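You operate a simulated robot arm through the tools that you are given. There is no shell and no other tool.

Carry out the task below with a simulated robot arm. There is one attempt and no reset: what you move stays moved.

Task
Stir 01 tripped its breaker: switch Stir 01 off, then reset the breaker.
Fine: mains off first; the breaker marked Stir; then mains back on, close and latch the door; the other breakers and switches stay as they are, the book in the door pocket.
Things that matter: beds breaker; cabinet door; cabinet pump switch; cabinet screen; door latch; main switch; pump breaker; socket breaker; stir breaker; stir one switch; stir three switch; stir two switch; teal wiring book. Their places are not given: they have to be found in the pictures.

Only the result counts: the job must be done as asked and must still hold three seconds after the hand-in. Knocking over, shifting, dropping, spilling or breaking anything else fails it.

Robot
A 6-joint arm with a fingered hand, fixed in place. Base frame: the origin is on the floor under the middle of its stand, x ahead of it, y to its left, z up. Units: m, degrees, N and s.
It reaches about 1.346 m from its shoulder. Its first joint turns from -149.0 to 149.0 degrees. Payload 3.5 kg.
Tool frame: the origin (TCP) lies between the finger pads and is the grasp point; the fingertips stand 0.026 m ahead of it; z points along the fingers, y is the line along which they close. The gripper opens to 0.132 m; its body begins 0.073 m behind the TCP. The gripper is a hand of 4 fingers: y runs from the thumb to the fingers, the wrist lies at [0, 0, -0.234] in the tool frame, and closing takes about 1.5 s.
Orientation is that of the tool frame in the base frame, as a unit quaternion [w, x, y, z]. With the fingers straight down and closing along the base's y, the tool's x points along the base's -x, its y along +y and its z along -z.

Tools
- The arm moves only by the tool arm_command. Its argument "targets" is text: rows parted by semicolons, each of 6 numbers parted by spaces: the shift along the base's x, y, z in m, then the turn, a rotation vector about the base's x, y, z in degrees. In form: tx ty tz rx ry rz; .... A call has 1 to 20 rows; each row is the pose to reach, as a shift and turn from the pose commanded when the call began. "claw" is the closure in counts, from 0 (fully open) to 255 (shut), set as the call begins (left out, the last holds). Each row takes 0.2 s and may step no farther than 0.05 m and 8.6 degrees from the row before; otherwise, or with a gripper value out of range, the whole call is refused. Where a pose cannot be reached the arm comes as near as it can. A force on the tool above 40 N (or 10 N above the force at the start of the call, whichever is more), or a blocked arm, ends the call early, and 0.2 s more pass. The fingers move at their own pace (about 0.072 m/s each) and stop on an object; they squeeze with about 29 N. The grip force told is the motor's: it shows also when the fingers shut on nothing. Time passes only in rows, and 0.2 s behind the last, so rows that repeat a pose let the fingers close. The reply holds the time, the measured pose of the TCP, the force on the tool along the base axes, the opening and the grip force, in the units named above and with some noise, with the torque about the TCP (base axes, N m) and any sound that the robot's microphone picked up, and new pictures: "show" is both (left out), scene, wrist or none.
- Cameras (640 x 400 px; columns grow to the right, rows downward): "scene" is fixed at [0.048, 0.6506, 1.2944]; the picture's right is [-0.87, -0.49, 0.00], its down [-0.18, 0.32, -0.93] and it looks along [0.46, -0.81, -0.37] (base axes); focal length 312 px, centre (320, 200). "wrist" rides on the gripper at [0.068, 0.002, -0.097] in the tool frame; the picture's right is [-0.03, 1.00, 0.00], its down [-0.82, -0.02, -0.58] and it looks along [-0.58, -0.01, 0.82] (tool axes); focal length 270 px, centre (320, 200).
- move_column(by): slides the trunk up (or, below 0, down) by that many m; the arm rides with it, the base frame stays. It gives what a move gives, with no picture.
- preshape(shape): the hand has 4 fingers and takes this shape, open, in about a second: jaw (thumb against the fingers, like two jaws); tri (thumb and two fingers); tip (a fingertip pinch); poke (one finger out to press); point (the index stretched); flat (the hand flat); cup (the hand cupped); fist (a fist). The gripper value then closes the fingers along that shape, each until it touches; the sizes above hold for jaw. It gives what a move gives, with no picture.
- point_at(camera, pixels): there is no depth. For up to 12 entries [column, row, z] of the newest picture of that camera ("zoom" is the newest enlarged one), the place [x, y] in the base frame at which the ray of that pixel passes the height z, good to about 0.003 m. No time passes.
- inspect(camera, box): a new picture of the part [left, top, right, bottom] of that camera's present view, enlarged. No time passes.
- job_done(): hands the job in; it is judged then, once.

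Leave the gripper open and the arm clear of the work at the hand-in unless told otherwise.

The tools are called after "Request:" by a JSON object that holds its "fn" and its "kwargs". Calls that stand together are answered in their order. arm_command: Moves the arm, as the interface text tells. Its arguments: {"type":"object","properties":{"targets":{"type":"string"},"claw":{"type":"number"},"show":{"type":"string","enum":["both","scene","wrist","none"]}},"required":["targets"]} The other tools are called the same way: move_column (by) moves the trunk up or down; preshape (shape) gives the hand a shape; point_at (camera, pixels) gives the place at which the rays of pixels pass given heights; inspect (camera, box) takes an enlarged picture of a part of a camera's view; job_done () hands the job in.

At the start:

```text
time_s: 0.0
ee_pos: [0.5559, -0.4252, 1.0677]
tool_rot: [0.001, 0.0, 1.0, 0.0]
wrist_force: [0.1, -0.2, 0.1]
ft_torque: [0.0, -0.03, -0.03]
gripper_width: 0.132
grasp_force: 0.1
shape: jaw
trunk travel left (down, up): [-0.967, 0.003]
```

scene: 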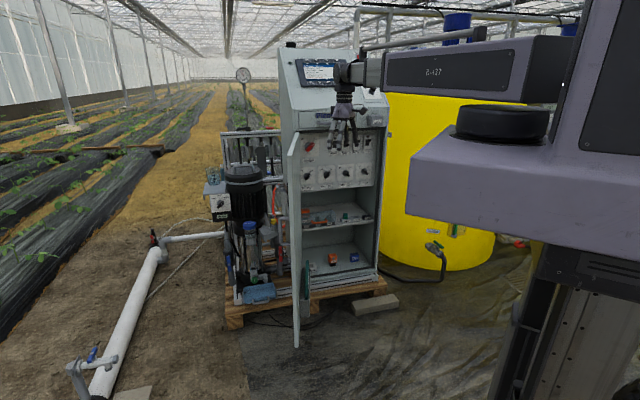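
wrist: 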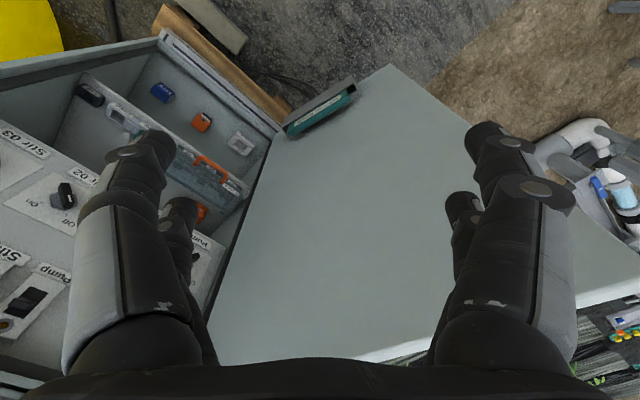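

I see an open cabinet in the scene picture (about columns 280-385, rows 45-345), its door standing open toward the camera. I'll enlarge the cabinet area in the scene and wrist views to find the parts.

Request:
{"fn": "inspect", "kwargs": {"camera": "scene", "box": [270, 40, 400, 200]}}

Request:
{"fn": "inspect", "kwargs": {"camera": "scene", "box": [270, 190, 400, 350]}}

Request:
{"fn": "inspect", "kwargs": {"camera": "wrist", "box": [0, 0, 320, 400]}}

```text
2.50 times, centred on (335, 120) of scene
```

zoom: 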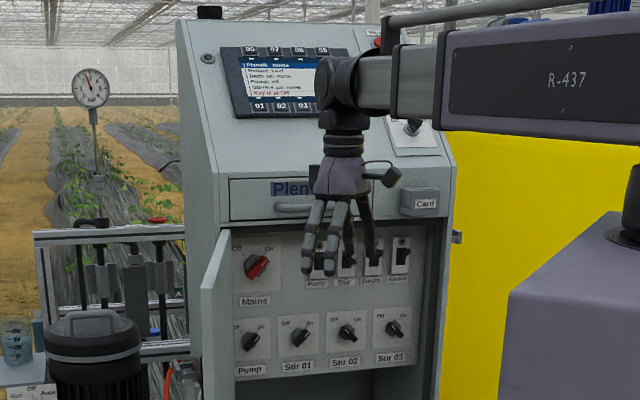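

```text
2.50 times, centred on (335, 270) of scene
```

zoom: 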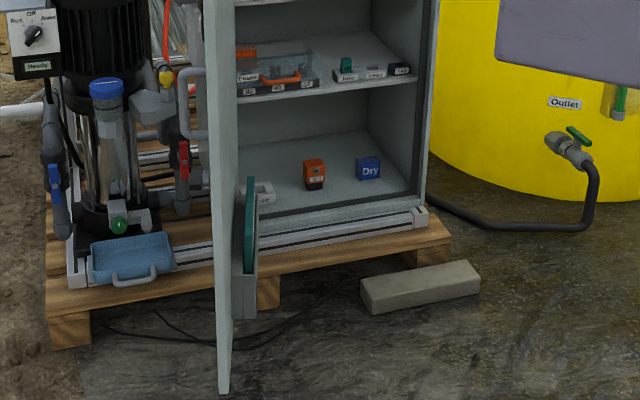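

```text
1.00 times, centred on (160, 200) of wrist (not enlarged: the box is as wide or as high as the picture)
```

zoom: 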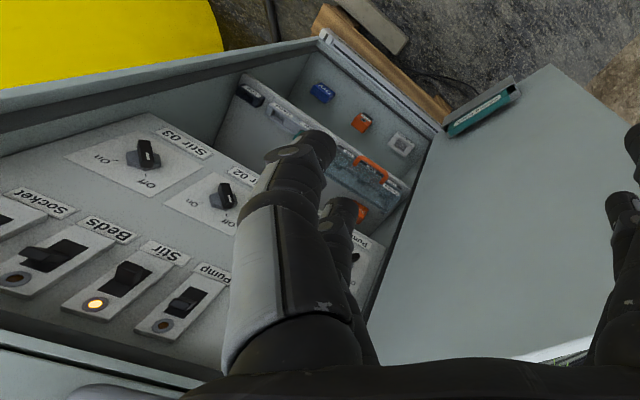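

The cabinet panel has a Mains rotary (red), four breakers (Pump, Stir, Beds, Socket), four rotary switches (Pump, Stir 01-03), a screen above and the book in the door pocket at the bottom. I'll zoom in more on the panel and the screen.

Request:
{"fn": "inspect", "kwargs": {"camera": "scene", "box": [295, 130, 345, 195]}}

Request:
{"fn": "inspect", "kwargs": {"camera": "scene", "box": [285, 50, 349, 90]}}

Request:
{"fn": "inspect", "kwargs": {"camera": "scene", "box": [335, 120, 399, 160]}}

Request:
{"fn": "inspect", "kwargs": {"camera": "wrist", "box": [0, 230, 100, 370]}}

```text
6.15 times, centred on (320, 162) of scene
```

zoom: 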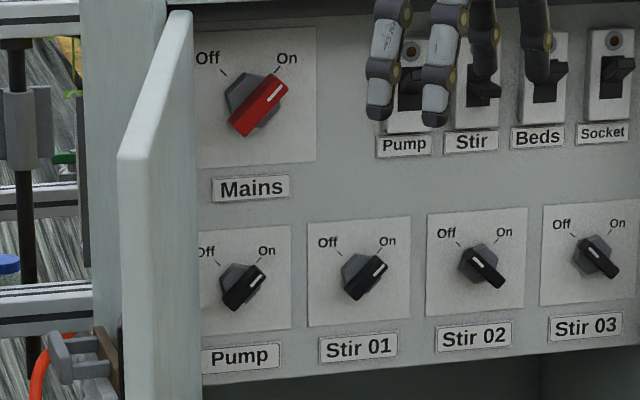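

```text
10.00 times, centred on (317, 70) of scene
```

zoom: 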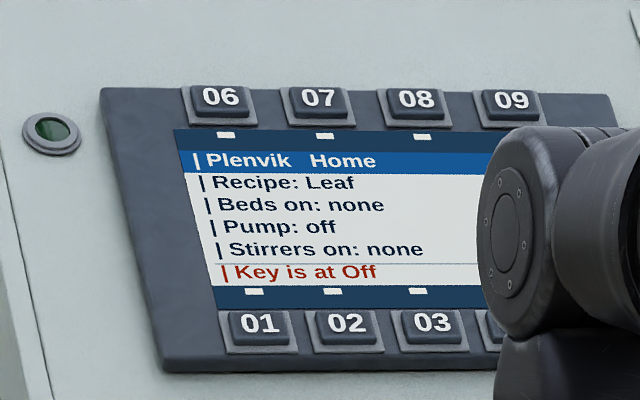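

```text
10.00 times, centred on (367, 140) of scene
```

zoom: 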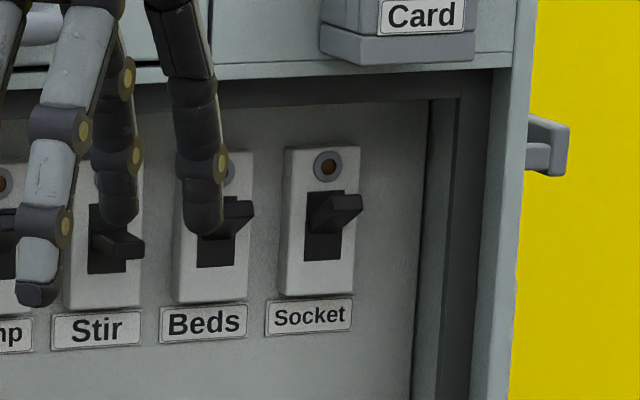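

```text
2.86 times, centred on (50, 300) of wrist
```

zoom: 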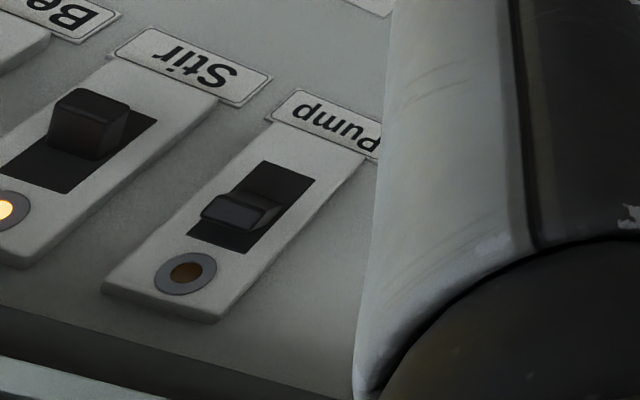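

Mains, Pump and Stir 01 knobs point to On, Stir 02 and Stir 03 point to Off; the Stir breaker has its amber lamp lit and its lever sits lower than the others. There is a hook-like part on the cabinet's right side at about (390,134). I'll zoom there and on the door edge, and look at the right side of the wrist view.

Request:
{"fn": "inspect", "kwargs": {"camera": "scene", "box": [370, 115, 410, 155]}}

Request:
{"fn": "inspect", "kwargs": {"camera": "scene", "box": [270, 120, 330, 230]}}

Request:
{"fn": "inspect", "kwargs": {"camera": "wrist", "box": [260, 50, 420, 150]}}

Request:
{"fn": "inspect", "kwargs": {"camera": "wrist", "box": [0, 200, 320, 400]}}

```text
10.00 times, centred on (390, 135) of scene
```

zoom: 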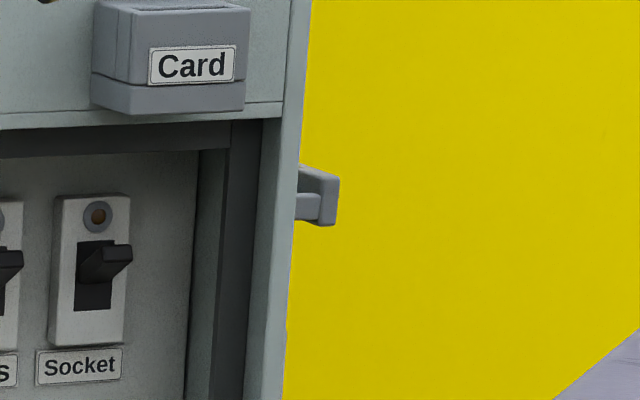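

```text
3.64 times, centred on (300, 175) of scene
```

zoom: 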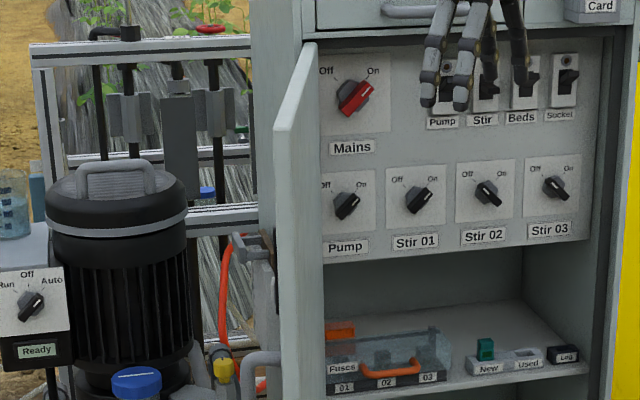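

```text
4.00 times, centred on (340, 100) of wrist
```

zoom: 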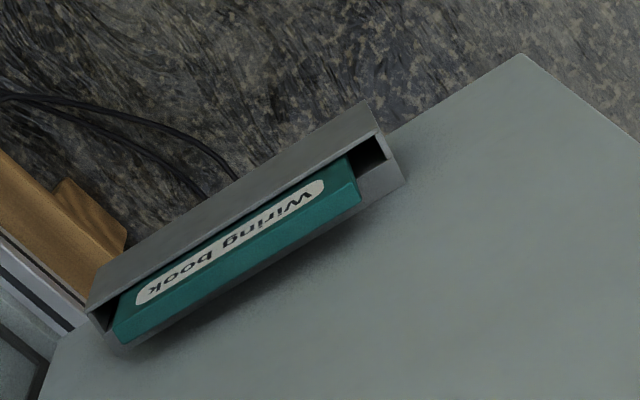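

```text
2.00 times, centred on (160, 300) of wrist
```

zoom: 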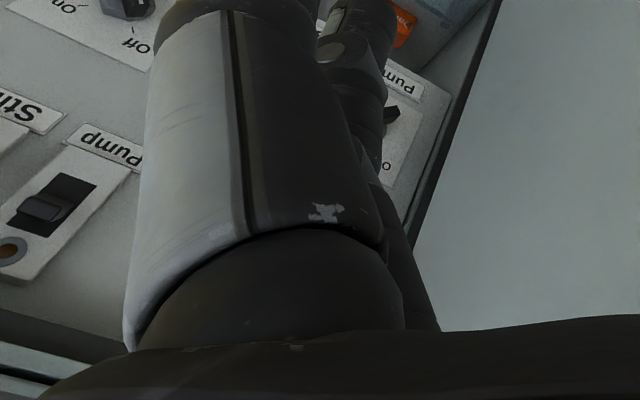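

The right-side hook at (390,134) looks like the latch keeper. Next I swing the hand away from the door and tilt it so the wrist camera looks level at the panel from about 0.45 m.

Request:
{"fn": "arm_command", "kwargs": {"targets": "-0.004 -0.0117 -0.0187 -2.396 -5.784 -4.602; -0.008 -0.0233 -0.0373 -4.79 -11.57 -9.2; -0.012 -0.035 -0.056 -7.19 -17.35 -13.81; -0.016 -0.0467 -0.0747 -9.58 -23.14 -18.41; -0.020 -0.0583 -0.0933 -11.98 -28.92 -23.01; -0.024 -0.07 -0.112 -14.37 -34.71 -27.61; -0.028 -0.0817 -0.1307 -16.77 -40.49 -32.22; -0.032 -0.0933 -0.1493 -19.16 -46.28 -36.82; -0.036 -0.105 -0.168 -21.56 -52.06 -41.42"}}

```text
time_s: 2.0
ee_pos: [0.5189, -0.5263, 1.1675]
tool_rot: [0.427, 0.34, 0.819, -0.176]
wrist_force: [0.2, 0.2, 0.3]
ft_torque: [-0.02, 0.0, 0.0]
gripper_width: 0.1318
grasp_force: 0.0
shape: jaw
out of reach, approached as far as the arm can: row 1, 2, 3, 4, 5, 6, 7, 8, 9
trunk travel left (down, up): [-0.967, 0.003]
```

scene: 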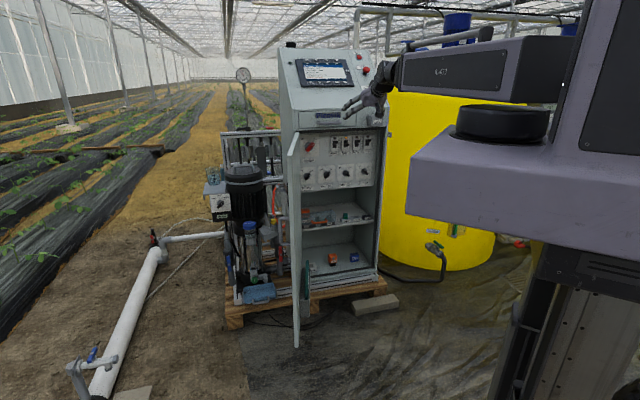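
wrist: 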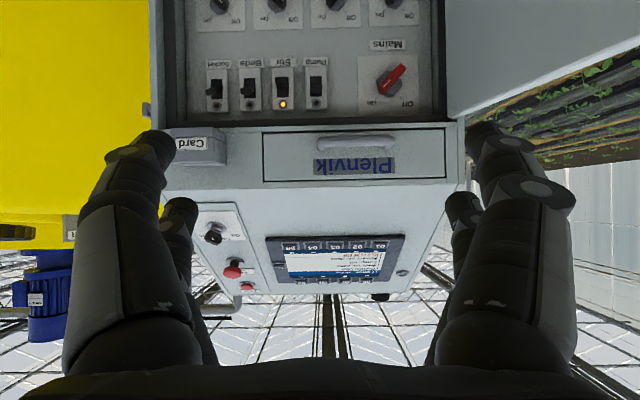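

The reply shows the arm cannot change height by itself: the wrist stays at 1.30 m and only the trunk lifts it. The wrist view is now level and upside down (Mains at (390,80), Stir breaker lamp lit at (283,103)). I'll lower the trunk 0.27 m, staying well in front of the panel.

Request:
{"fn": "move_column", "kwargs": {"by": -0.27}}

Request:
{"fn": "inspect", "kwargs": {"camera": "wrist", "box": [0, 0, 640, 400]}}

Request:
{"fn": "inspect", "kwargs": {"camera": "scene", "box": [240, 20, 480, 170]}}

```text
time_s: 4.8
ee_pos: [0.5175, -0.5268, 0.897]
tool_rot: [0.425, 0.34, 0.82, -0.176]
wrist_force: [-0.3, 0.0, 0.4]
ft_torque: [0.01, -0.03, 0.01]
gripper_width: 0.1319
grasp_force: 0.0
shape: jaw
trunk travel left (down, up): [-0.697, 0.273]
```

```text
1.00 times, centred on (320, 200) of wrist (not enlarged: the box is as wide or as high as the picture)
```

zoom: 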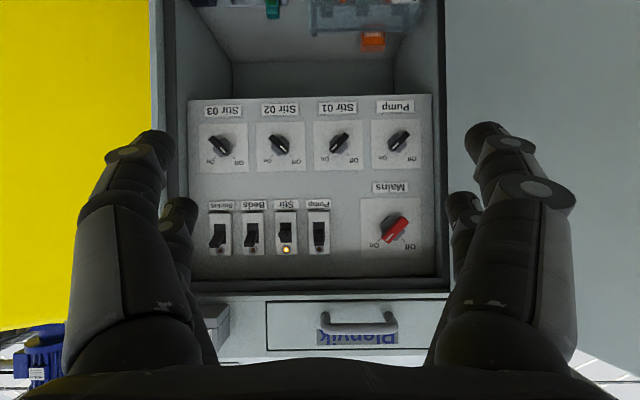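

```text
2.67 times, centred on (360, 95) of scene
```

zoom: 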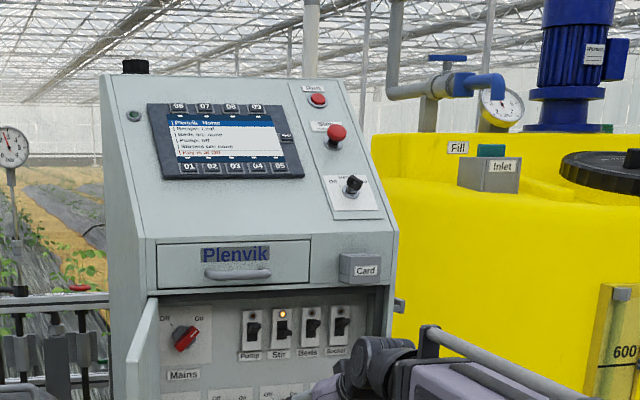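

The panel is now squarely in the wrist view (upside down): Mains at (393,230), breakers Pump/Stir/Beds/Socket at columns 319/286/253/219, row 236, Pump/Stir 01/02/03 knobs at row 143. From the two heights I get the panel about 0.50 m from the camera, facing 45° between -x and +y. Before going closer I'll check what the "tip" hand shape looks like in free space.

Request:
{"fn": "preshape", "kwargs": {"shape": "tip"}}

Request:
{"fn": "inspect", "kwargs": {"camera": "wrist", "box": [0, 0, 640, 400]}}

Request:
{"fn": "inspect", "kwargs": {"camera": "scene", "box": [280, 100, 600, 300]}}

```text
time_s: 5.7
ee_pos: [0.5187, -0.5258, 0.898]
tool_rot: [0.426, 0.34, 0.82, -0.176]
wrist_force: [-0.1, 0.0, -0.6]
ft_torque: [0.01, 0.01, -0.02]
gripper_width: 0.1318
grasp_force: 0.1
shape: tip
trunk travel left (down, up): [-0.697, 0.273]
```

```text
1.00 times, centred on (320, 200) of wrist (not enlarged: the box is as wide or as high as the picture)
```

zoom: 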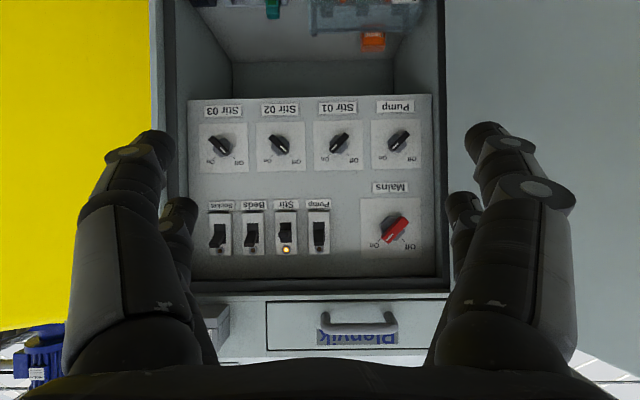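

```text
2.00 times, centred on (440, 200) of scene
```

zoom: 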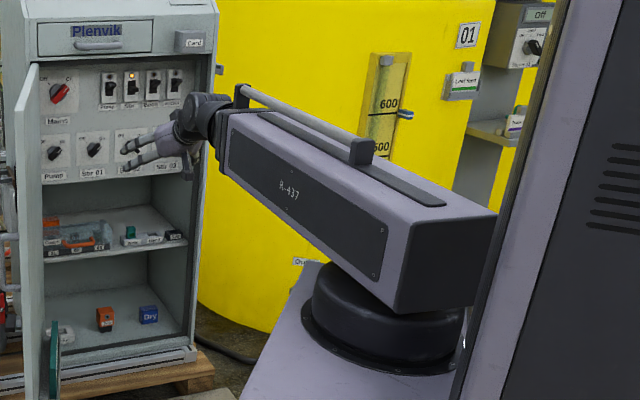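

The tip shape looks like the jaw when open. I'll stay in place and close part way (claw 150) to see which fingers meet.

Request:
{"fn": "arm_command", "kwargs": {"targets": "0 0 0 0 0 0; 0 0 0 0 0 0; 0 0 0 0 0 0; 0 0 0 0 0 0; 0 0 0 0 0 0; 0 0 0 0 0 0", "claw": 150, "show": "wrist"}}

```text
time_s: 7.0
ee_pos: [0.5176, -0.5266, 0.8975]
tool_rot: [0.426, 0.34, 0.82, -0.177]
wrist_force: [-0.6, 0.4, 0.4]
ft_torque: [0.01, -0.01, 0.01]
gripper_width: 0.055
grasp_force: 0.1
shape: tip
trunk travel left (down, up): [-0.697, 0.273]
```

wrist: 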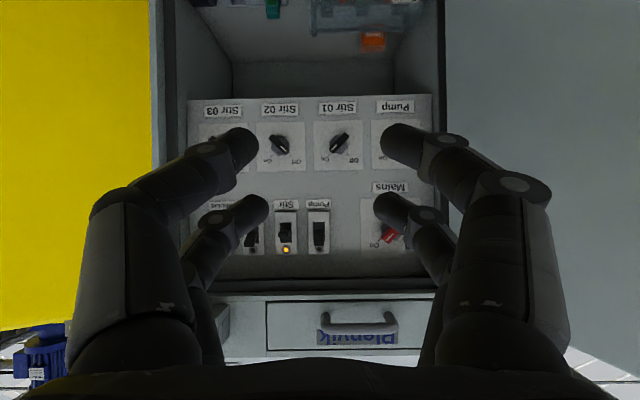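

In the tip shape two finger pairs (at tool x about ±0.02) bend inward with bulging knuckles. I'll open, change back to jaw, and check its shape at the same closure to see which is slimmer for the recessed panel.

Request:
{"fn": "preshape", "kwargs": {"shape": "jaw"}}

Request:
{"fn": "arm_command", "kwargs": {"targets": "0 0 0 0 0 0; 0 0 0 0 0 0; 0 0 0 0 0 0; 0 0 0 0 0 0; 0 0 0 0 0 0; 0 0 0 0 0 0", "claw": 150, "show": "wrist"}}

Request:
{"fn": "preshape", "kwargs": {"shape": "poke"}}

Request:
{"fn": "inspect", "kwargs": {"camera": "wrist", "box": [0, 0, 640, 400]}}

```text
time_s: 8.0
ee_pos: [0.5163, -0.5261, 0.8973]
tool_rot: [0.426, 0.34, 0.82, -0.177]
wrist_force: [0.0, 0.3, -0.2]
ft_torque: [-0.02, -0.03, -0.03]
gripper_width: 0.1322
grasp_force: 0.1
shape: jaw
trunk travel left (down, up): [-0.697, 0.273]
```

```text
time_s: 9.3
ee_pos: [0.5187, -0.5273, 0.8972]
tool_rot: [0.426, 0.34, 0.82, -0.177]
wrist_force: [-0.6, -0.2, 0.2]
ft_torque: [0.0, 0.0, 0.01]
gripper_width: 0.0551
grasp_force: 0.0
shape: jaw
trunk travel left (down, up): [-0.697, 0.273]
```

wrist: 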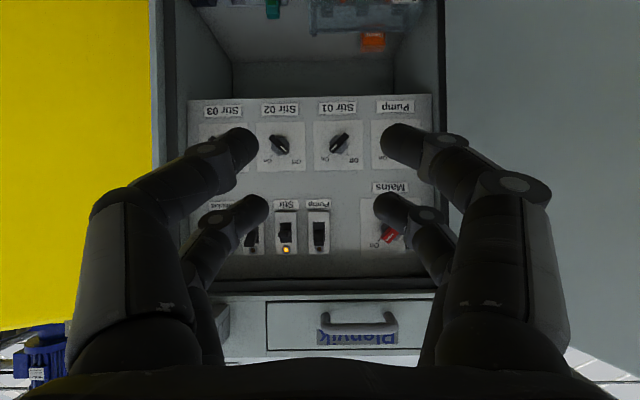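

```text
time_s: 10.2
ee_pos: [0.5172, -0.5265, 0.8972]
tool_rot: [0.425, 0.34, 0.82, -0.177]
wrist_force: [0.0, -0.3, -0.5]
ft_torque: [0.01, 0.05, -0.02]
gripper_width: 0.0001
grasp_force: 0.2
shape: poke
trunk travel left (down, up): [-0.697, 0.273]
```

```text
1.00 times, centred on (320, 200) of wrist (not enlarged: the box is as wide or as high as the picture)
```

zoom: 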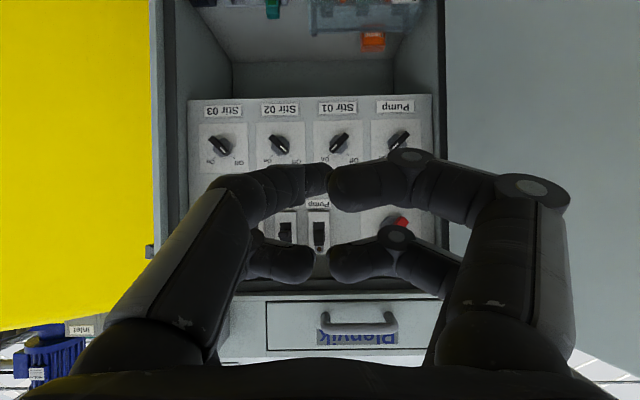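

Poke shows the hand nearly shut; it may still be moving. I'll wait a moment and look again, then look at "point".

Request:
{"fn": "arm_command", "kwargs": {"targets": "0 0 0 0 0 0; 0 0 0 0 0 0; 0 0 0 0 0 0", "show": "wrist"}}

Request:
{"fn": "preshape", "kwargs": {"shape": "point"}}

Request:
{"fn": "arm_command", "kwargs": {"targets": "0 0 0 0 0 0; 0 0 0 0 0 0; 0 0 0 0 0 0", "show": "wrist"}}

```text
time_s: 11.1
ee_pos: [0.5178, -0.5268, 0.8975]
tool_rot: [0.426, 0.339, 0.82, -0.176]
wrist_force: [0.2, 0.4, -0.6]
ft_torque: [0.01, 0.02, 0.01]
gripper_width: 0.0004
grasp_force: 0.0
shape: poke
trunk travel left (down, up): [-0.697, 0.273]
```

wrist: 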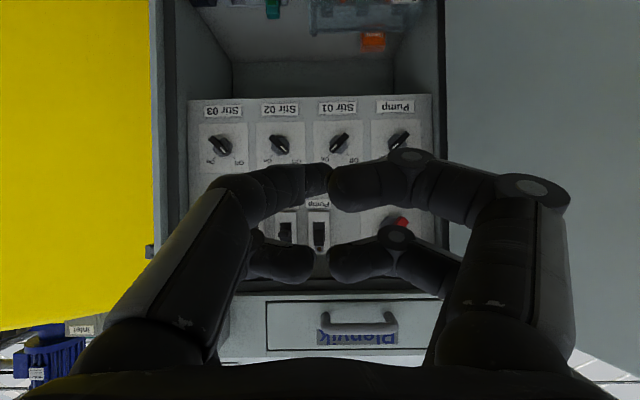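

```text
time_s: 11.9
ee_pos: [0.5177, -0.5255, 0.8969]
tool_rot: [0.425, 0.34, 0.82, -0.177]
wrist_force: [0.1, 0.4, 0.5]
ft_torque: [0.0, 0.01, 0.01]
gripper_width: 0.0
grasp_force: 0.1
shape: point
trunk travel left (down, up): [-0.697, 0.273]
```

```text
time_s: 12.8
ee_pos: [0.5177, -0.5265, 0.8954]
tool_rot: [0.426, 0.339, 0.82, -0.176]
wrist_force: [-0.4, 0.2, -1.3]
ft_torque: [0.02, 0.01, 0.02]
gripper_width: 0.0002
grasp_force: 0.0
shape: point
trunk travel left (down, up): [-0.697, 0.273]
```

wrist: 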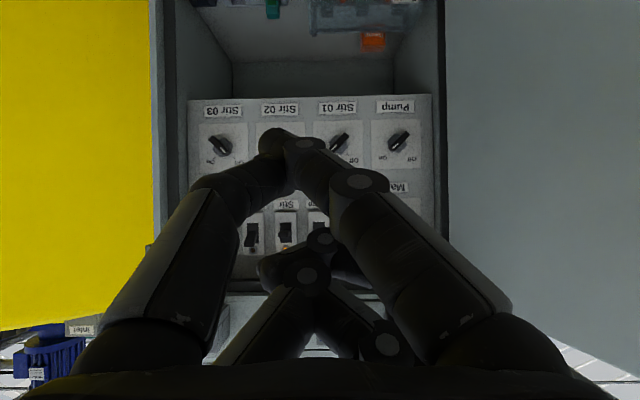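

In "point" the near pair reaches forward together with the tip around (275,150). I'll check the outline from the scene camera.

Request:
{"fn": "inspect", "kwargs": {"camera": "scene", "box": [325, 130, 405, 190]}}

Request:
{"fn": "inspect", "kwargs": {"camera": "wrist", "box": [200, 110, 440, 260]}}

```text
6.67 times, centred on (365, 160) of scene
```

zoom: 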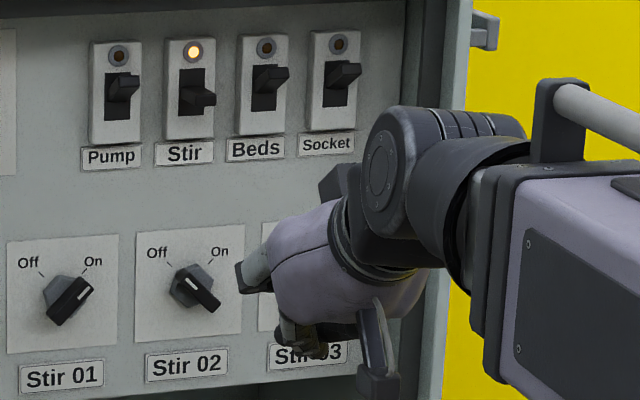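

```text
2.67 times, centred on (320, 185) of wrist
```

zoom: 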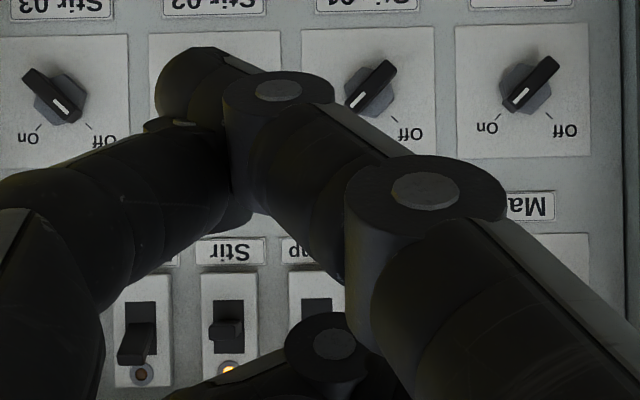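

The scene zoom confirms: Stir breaker lamp lit, lever down; other three levers up. Jaw with pinch-and-twist suits the rotary knobs. I'll return to jaw, then level the hand, roll it 45° to match the Mains bar, and stop about 0.2 m in front of the panel (opening about 0.06).

Request:
{"fn": "preshape", "kwargs": {"shape": "jaw"}}

Request:
{"fn": "arm_command", "kwargs": {"targets": "0.0252 -0.0034 0.0168 0.92 -6.78 -1.72; 0.0504 -0.0068 0.0335 1.84 -13.56 -3.43; 0.0755 -0.0102 0.0503 2.76 -20.34 -5.15; 0.1007 -0.0136 0.067 3.67 -27.12 -6.87; 0.1259 -0.017 0.0838 4.59 -33.91 -8.59; 0.151 -0.0204 0.1006 5.51 -40.69 -10.3; 0.1762 -0.0238 0.1173 6.43 -47.47 -12.02; 0.2014 -0.0272 0.1341 7.35 -54.25 -13.74", "claw": 139}}

```text
time_s: 13.7
ee_pos: [0.5179, -0.5265, 0.8976]
tool_rot: [0.426, 0.34, 0.82, -0.177]
wrist_force: [0.3, 0.6, -1.2]
ft_torque: [0.01, -0.02, -0.02]
gripper_width: 0.132
grasp_force: 0.0
shape: jaw
trunk travel left (down, up): [-0.697, 0.273]
```

```text
time_s: 15.4
ee_pos: [0.7166, -0.5545, 1.0295]
tool_rot: [0.704, 0.502, 0.502, 0.002]
wrist_force: [1.1, -0.7, 1.8]
ft_torque: [0.1, 0.09, 0.0]
gripper_width: 0.0606
grasp_force: 0.1
shape: jaw
out of reach, approached as far as the arm can: row 4, 5
trunk travel left (down, up): [-0.697, 0.273]
```

scene: 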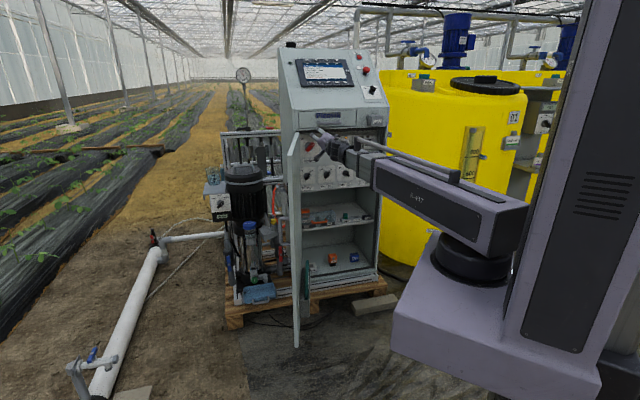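
wrist: 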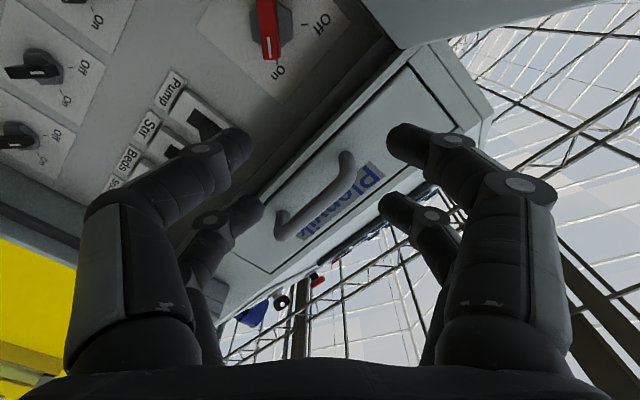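

The hand is now level and rolled 45°, still above Mains height. Lower the trunk 0.078 m so the TCP comes to the Mains height (z about 0.954).

Request:
{"fn": "move_column", "kwargs": {"by": -0.078}}

Request:
{"fn": "inspect", "kwargs": {"camera": "wrist", "box": [0, 0, 640, 400]}}

Request:
{"fn": "inspect", "kwargs": {"camera": "scene", "box": [280, 120, 376, 180]}}

```text
time_s: 16.6
ee_pos: [0.7163, -0.5547, 0.9539]
tool_rot: [0.708, 0.499, 0.5, 0.0]
wrist_force: [-0.8, -0.2, -0.2]
ft_torque: [0.04, 0.0, 0.01]
gripper_width: 0.0609
grasp_force: 0.2
shape: jaw
trunk travel left (down, up): [-0.619, 0.351]
```

```text
1.00 times, centred on (320, 200) of wrist (not enlarged: the box is as wide or as high as the picture)
```

zoom: 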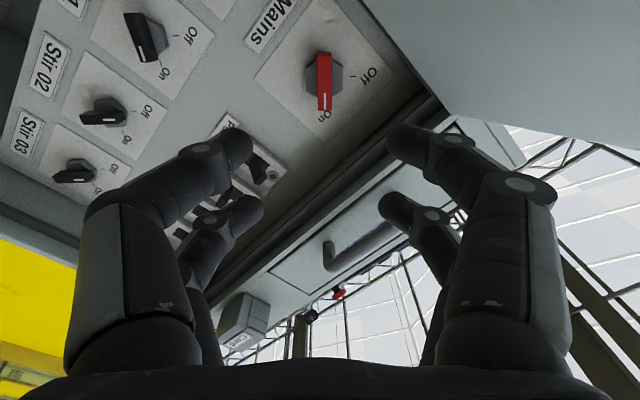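

```text
6.67 times, centred on (328, 150) of scene
```

zoom: 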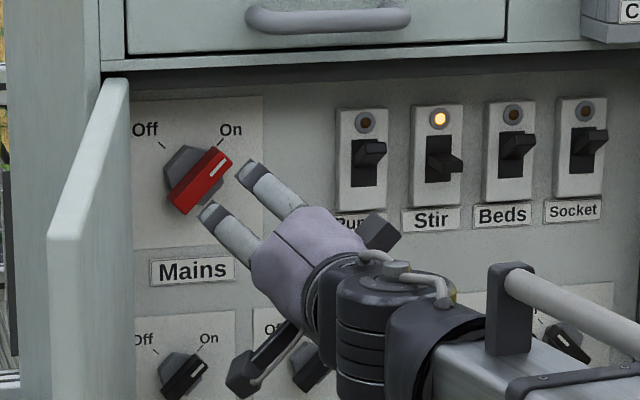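

The red Mains bar appears nearly along the tool's x axis in the wrist view, (318,55)-(326,112), centre column about 322, and the scene zoom shows fingers straddling its line. I estimate the handle at ℓ≈0.12, c≈1.10. I'll move forward 0.12 m toward it and look again.

Request:
{"fn": "arm_command", "kwargs": {"targets": "0.0297 -0.0269 0 0 0 0; 0.0594 -0.0537 0 0 0 0; 0.0891 -0.0806 0 0 0 0; 0.0891 -0.0806 0 0 0 0", "show": "wrist"}}

Request:
{"fn": "inspect", "kwargs": {"camera": "wrist", "box": [220, 60, 420, 185]}}

Request:
{"fn": "inspect", "kwargs": {"camera": "scene", "box": [285, 125, 349, 165]}}

```text
time_s: 17.6
ee_pos: [0.8085, -0.6341, 0.9536]
tool_rot: [0.707, 0.5, 0.501, 0.001]
wrist_force: [0.4, -0.4, 0.6]
ft_torque: [0.01, -0.01, 0.04]
gripper_width: 0.0606
grasp_force: 0.0
shape: jaw
trunk travel left (down, up): [-0.619, 0.351]
```

wrist: 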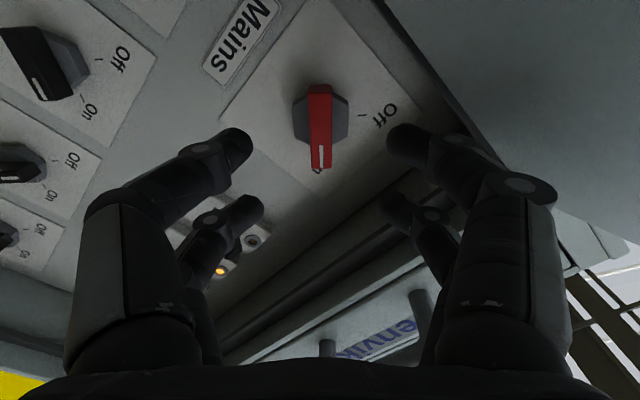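

```text
3.20 times, centred on (320, 122) of wrist
```

zoom: 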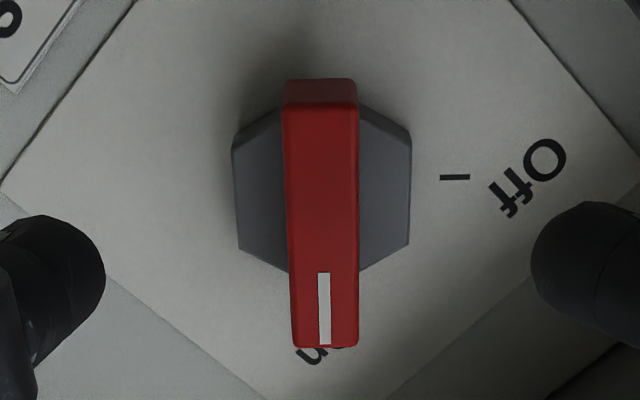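

```text
10.00 times, centred on (317, 145) of scene
```

zoom: 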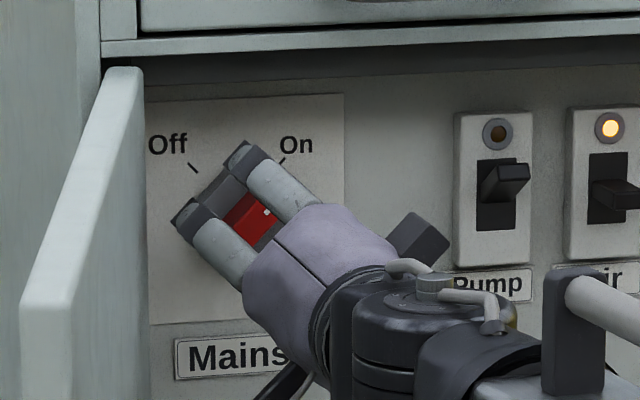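

The bar is centred (column 320.6) and aligned within about 1° of tool x, the fingers straddle it. I'll advance another 0.035 m and re-measure depth from the change in size.

Request:
{"fn": "arm_command", "kwargs": {"targets": "0.0124 -0.0124 0 0 0 0; 0.02475 -0.02475 0 0 0 0; 0.02475 -0.02475 0 0 0 0", "show": "wrist"}}

Request:
{"fn": "inspect", "kwargs": {"camera": "wrist", "box": [220, 100, 420, 225]}}

Request:
{"fn": "inspect", "kwargs": {"camera": "scene", "box": [285, 125, 349, 165]}}

```text
time_s: 18.4
ee_pos: [0.8319, -0.659, 0.9532]
tool_rot: [0.707, 0.5, 0.501, 0.0]
wrist_force: [-0.5, -0.1, 0.1]
ft_torque: [0.0, 0.03, -0.02]
gripper_width: 0.0606
grasp_force: 0.0
shape: jaw
trunk travel left (down, up): [-0.619, 0.351]
```

wrist: 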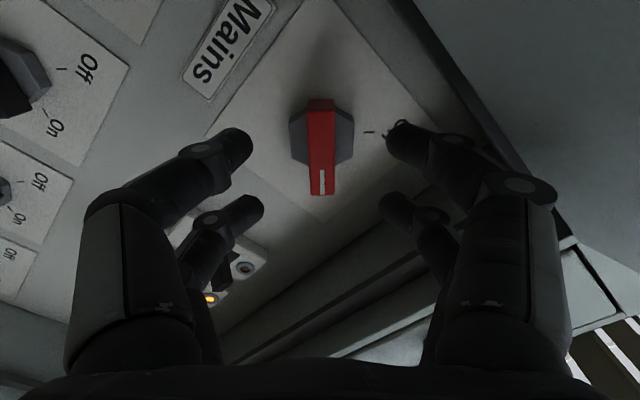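

```text
3.20 times, centred on (320, 162) of wrist
```

zoom: 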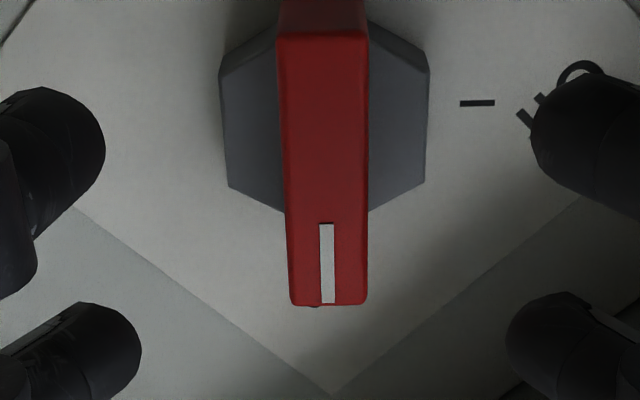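

```text
10.00 times, centred on (317, 145) of scene
```

zoom: 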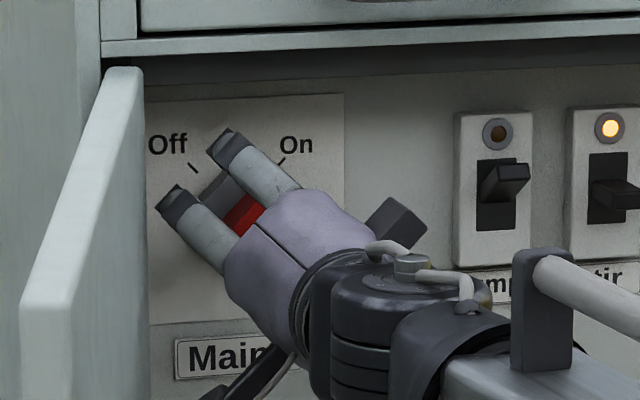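

From the growth between the two views, the bar's outer face lies at about c=1.088 and the panel near c=1.117; the bar is about 51 mm × 14 mm, centred about 4 mm toward tool +x. I'll lower 3 mm, shift slightly left and advance 23 mm, then close on the bar.

Request:
{"fn": "move_column", "kwargs": {"by": -0.003}}

Request:
{"fn": "arm_command", "kwargs": {"targets": "0.0092 -0.0071 0 0 0 0; 0.0184 -0.0142 0 0 0 0; 0.0184 -0.0142 0 0 0 0", "show": "both"}}

Request:
{"fn": "inspect", "kwargs": {"camera": "wrist", "box": [220, 100, 420, 225]}}

```text
time_s: 18.9
ee_pos: [0.8328, -0.6598, 0.9507]
tool_rot: [0.706, 0.5, 0.501, 0.001]
wrist_force: [1.1, 0.0, 1.1]
ft_torque: [0.0, -0.04, 0.02]
gripper_width: 0.0606
grasp_force: 0.0
shape: jaw
trunk travel left (down, up): [-0.616, 0.354]
```

```text
time_s: 19.7
ee_pos: [0.8515, -0.6718, 0.9508]
tool_rot: [0.706, 0.5, 0.501, 0.001]
wrist_force: [0.0, -0.1, -0.6]
ft_torque: [0.04, 0.0, 0.0]
gripper_width: 0.0605
grasp_force: 0.0
shape: jaw
trunk travel left (down, up): [-0.616, 0.354]
```

scene: 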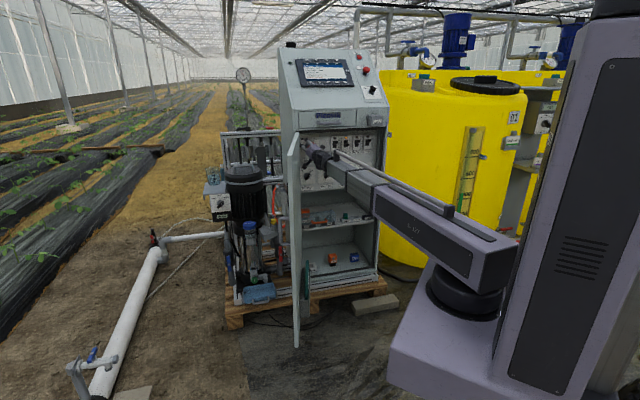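
wrist: 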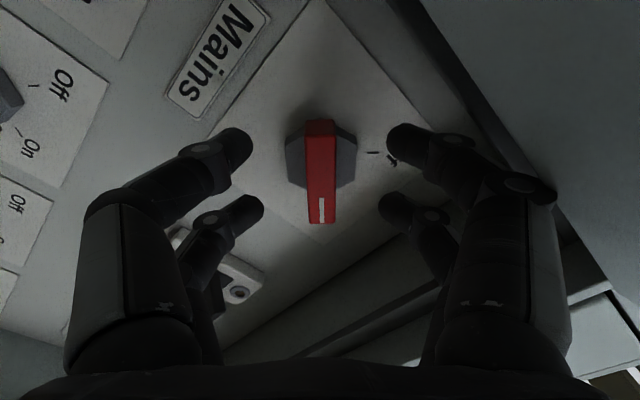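

```text
3.20 times, centred on (320, 162) of wrist
```

zoom: 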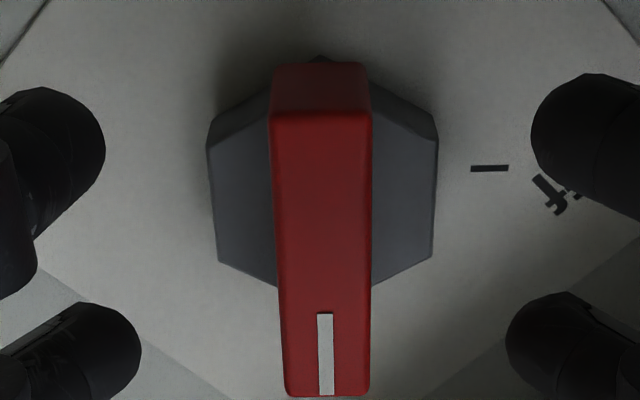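

The fingers are well placed around the bar. I'll go 7 mm further in and then close on it.

Request:
{"fn": "arm_command", "kwargs": {"targets": "0.005 -0.005 0 0 0 0; 0.005 -0.005 0 0 0 0", "show": "none"}}

Request:
{"fn": "arm_command", "kwargs": {"targets": "0 0 0 0 0 0; 0 0 0 0 0 0; 0 0 0 0 0 0; 0 0 0 0 0 0; 0 0 0 0 0 0; 0 0 0 0 0 0", "claw": 255, "show": "wrist"}}

Request:
{"fn": "inspect", "kwargs": {"camera": "wrist", "box": [220, 100, 420, 225]}}

```text
time_s: 20.3
ee_pos: [0.8555, -0.6776, 0.9488]
tool_rot: [0.706, 0.501, 0.501, 0.0]
wrist_force: [0.3, -0.1, 0.1]
ft_torque: [0.02, 0.02, 0.02]
gripper_width: 0.0606
grasp_force: 0.0
shape: jaw
trunk travel left (down, up): [-0.616, 0.354]
```

```text
time_s: 21.7
ee_pos: [0.8564, -0.6775, 0.9498]
tool_rot: [0.707, 0.499, 0.501, 0.001]
wrist_force: [5.0, -5.1, 2.6]
ft_torque: [-0.04, -0.01, 0.0]
gripper_width: 0.0093
grasp_force: 29.3
shape: jaw
trunk travel left (down, up): [-0.616, 0.354]
```

wrist: 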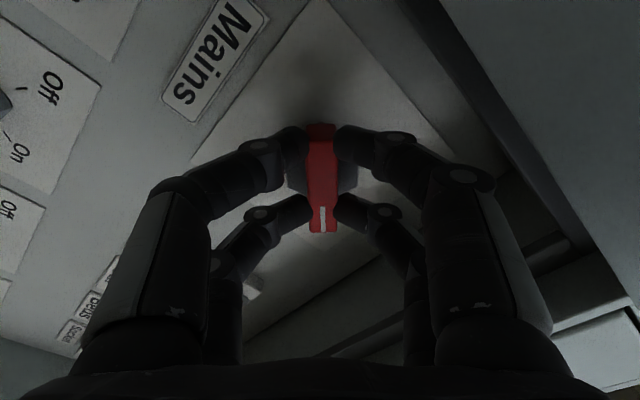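

```text
3.20 times, centred on (320, 162) of wrist
```

zoom: 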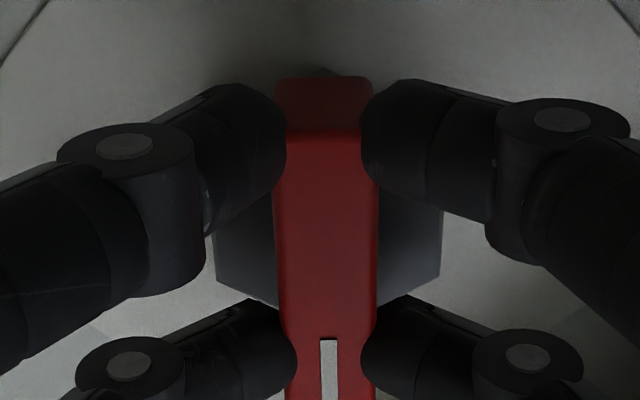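

Both finger pairs hold the red bar (width 0.009, 29 N). Now I twist counter-clockwise as seen from the front (about the outward panel normal), first 48°.

Request:
{"fn": "arm_command", "kwargs": {"targets": "0 0 0 -5.657 5.657 0; 0 0 0 -11.314 11.314 0; 0 0 0 -16.97 16.97 0; 0 0 0 -22.63 22.63 0; 0 0 0 -28.28 28.28 0; 0 0 0 -33.94 33.94 0", "show": "wrist"}}

Request:
{"fn": "inspect", "kwargs": {"camera": "scene", "box": [285, 125, 349, 165]}}

```text
time_s: 23.1
ee_pos: [0.8535, -0.6815, 0.9503]
tool_rot: [0.644, 0.255, 0.661, -0.289]
wrist_force: [-15.1, -9.6, -9.4]
ft_torque: [0.24, 0.01, -0.44]
gripper_width: 0.0094
grasp_force: 28.2
shape: jaw
trunk travel left (down, up): [-0.616, 0.354]
```

wrist: 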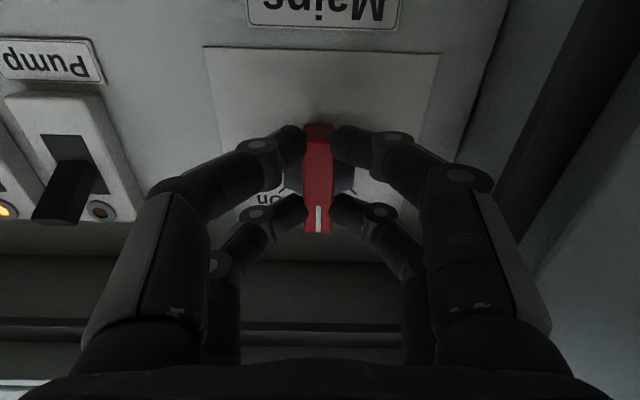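

```text
10.00 times, centred on (317, 145) of scene
```

zoom: 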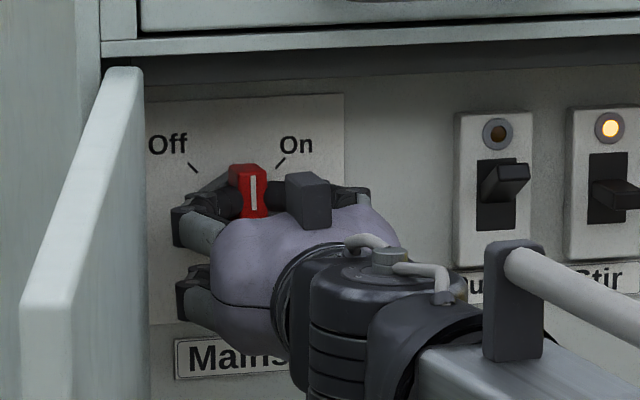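

The Mains bar follows and is now upright; a side force of about 20 N shows the knob axis sits a few mm toward tool -x. I continue the twist by 43° while easing 9 mm to the panel's right to relieve it.

Request:
{"fn": "arm_command", "kwargs": {"targets": "-0.0040 -0.0040 0 0 0 0; -0.0045 -0.0045 0 -5.07 5.07 0; -0.0050 -0.0050 0 -10.13 10.13 0; -0.0055 -0.0055 0 -15.2 15.2 0; -0.006 -0.006 0 -20.27 20.27 0; -0.0065 -0.0065 0 -25.34 25.34 0; -0.0068 -0.0068 0 -30.4 30.4 0; -0.0068 -0.0068 0 -30.4 30.4 0", "show": "wrist"}}

Request:
{"fn": "inspect", "kwargs": {"camera": "scene", "box": [285, 125, 349, 165]}}

```text
time_s: 24.9
ee_pos: [0.8491, -0.6839, 0.95]
tool_rot: [0.495, -0.007, 0.708, -0.505]
wrist_force: [10.5, 3.1, 7.1]
ft_torque: [-0.03, -0.16, 0.13]
gripper_width: 0.0096
grasp_force: 29.1
shape: jaw
trunk travel left (down, up): [-0.616, 0.354]
```

wrist: 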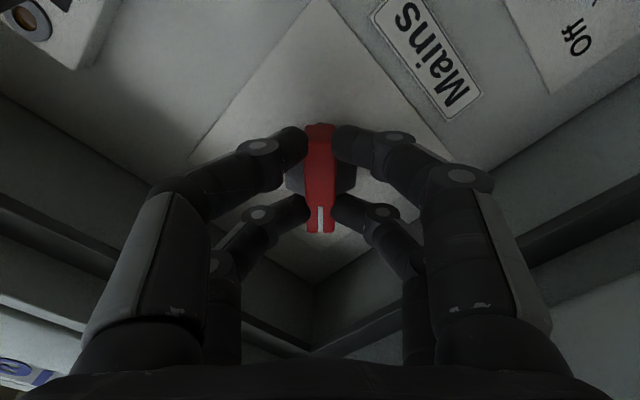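

```text
10.00 times, centred on (317, 145) of scene
```

zoom: 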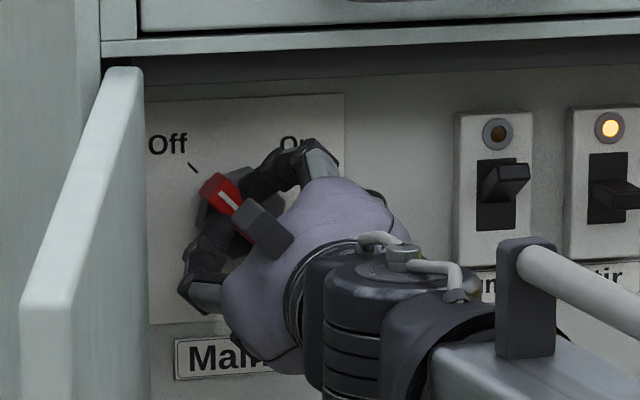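

The scene zoom shows the Mains bar now pointing to the Off tick. I open the fingers and back straight out 0.1 m.

Request:
{"fn": "arm_command", "kwargs": {"targets": "0 0 0 0 0 0; 0 0 0 0 0 0; 0 0 0 0 0 0; 0 0 0 0 0 0; 0 0 0 0 0 0", "claw": 139, "show": "none"}}

Request:
{"fn": "arm_command", "kwargs": {"targets": "-0.0177 0.0177 0 0 0 0; -0.0354 0.0354 0 0 0 0; -0.053 0.053 0 0 0 0; -0.0707 0.0707 0 0 0 0; -0.0884 0.0884 0 0 0 0", "show": "both"}}

Request:
{"fn": "inspect", "kwargs": {"camera": "scene", "box": [285, 125, 349, 165]}}

```text
time_s: 26.1
ee_pos: [0.8486, -0.6846, 0.9508]
tool_rot: [0.495, -0.005, 0.708, -0.504]
wrist_force: [-0.8, 0.0, 0.8]
ft_torque: [-0.03, 0.0, 0.03]
gripper_width: 0.0595
grasp_force: 0.1
shape: jaw
trunk travel left (down, up): [-0.616, 0.354]
```

```text
time_s: 27.3
ee_pos: [0.7608, -0.5968, 0.9505]
tool_rot: [0.495, -0.006, 0.708, -0.504]
wrist_force: [-0.7, 0.2, -0.2]
ft_torque: [-0.01, -0.01, 0.01]
gripper_width: 0.0597
grasp_force: 0.0
shape: jaw
trunk travel left (down, up): [-0.616, 0.354]
```

scene: 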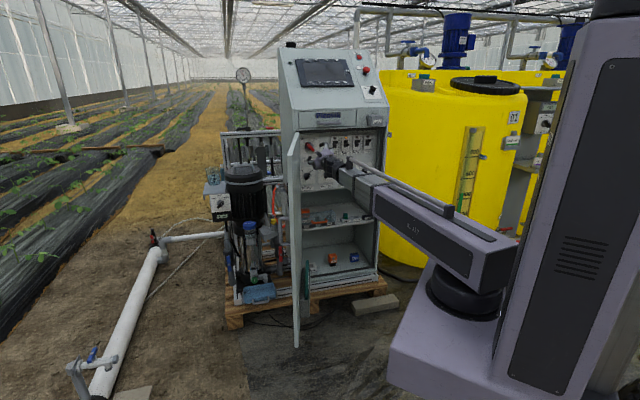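
wrist: 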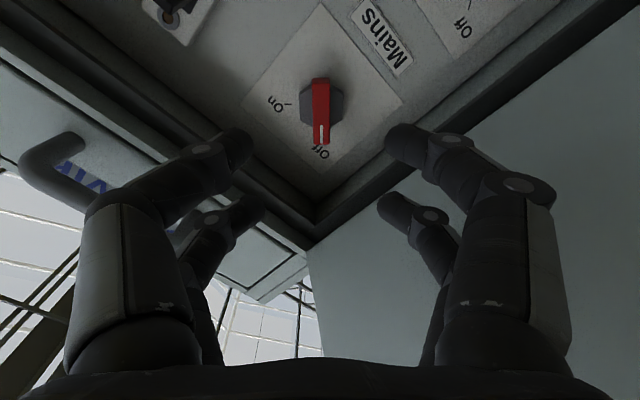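

```text
10.00 times, centred on (317, 145) of scene
```

zoom: 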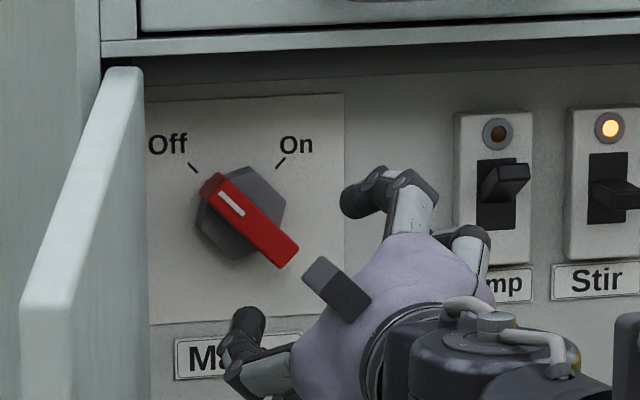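

Mains is off (bar at the Off tick, the screen went dark). Next is Stir 01: I roll back 91° clockwise, move to in front of Stir 01 (ℓ≈0.025) and then lower the trunk 0.15 m.

Request:
{"fn": "arm_command", "kwargs": {"targets": "-0.0071 -0.0046 0 5.85 -5.85 0; -0.0143 -0.0091 0 11.7 -11.7 0; -0.0214 -0.0137 0 17.55 -17.55 0; -0.0285 -0.0183 0 23.4 -23.4 0; -0.0356 -0.0228 0 29.25 -29.25 0; -0.0428 -0.0274 0 35.1 -35.1 0; -0.0499 -0.0319 0 40.95 -40.95 0; -0.057 -0.0365 0 46.8 -46.8 0; -0.0641 -0.0411 0 52.65 -52.65 0; -0.0713 -0.0456 0 58.5 -58.5 0; -0.0784 -0.0502 0 64.35 -64.35 0", "show": "none"}}

Request:
{"fn": "move_column", "kwargs": {"by": -0.15}}

Request:
{"fn": "inspect", "kwargs": {"camera": "wrist", "box": [0, 0, 640, 400]}}

Request:
{"fn": "inspect", "kwargs": {"camera": "scene", "box": [280, 130, 376, 190]}}

```text
time_s: 29.7
ee_pos: [0.6816, -0.6479, 0.9505]
tool_rot: [0.706, 0.5, 0.501, 0.0]
wrist_force: [-0.6, -0.6, -0.2]
ft_torque: [-0.02, -0.04, 0.03]
gripper_width: 0.0597
grasp_force: 0.0
shape: jaw
trunk travel left (down, up): [-0.616, 0.354]
```

```text
time_s: 31.5
ee_pos: [0.6812, -0.6465, 0.8012]
tool_rot: [0.707, 0.5, 0.5, 0.0]
wrist_force: [-0.2, 0.5, 0.3]
ft_torque: [-0.02, -0.01, 0.0]
gripper_width: 0.0596
grasp_force: 0.1
shape: jaw
trunk travel left (down, up): [-0.466, 0.504]
```

```text
1.00 times, centred on (320, 200) of wrist (not enlarged: the box is as wide or as high as the picture)
```

zoom: 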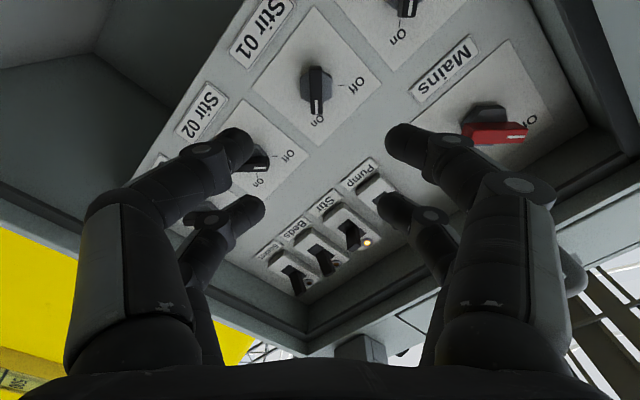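

```text
6.67 times, centred on (328, 160) of scene
```

zoom: 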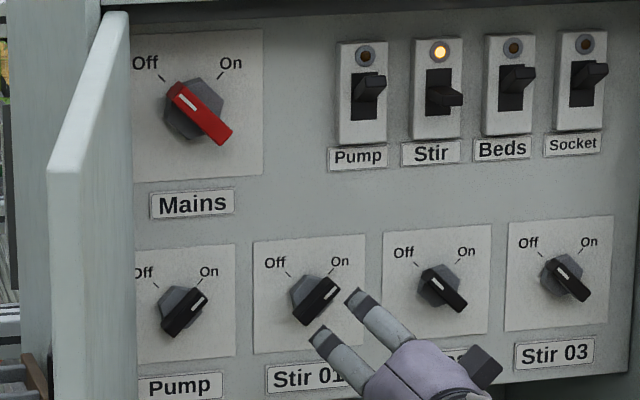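

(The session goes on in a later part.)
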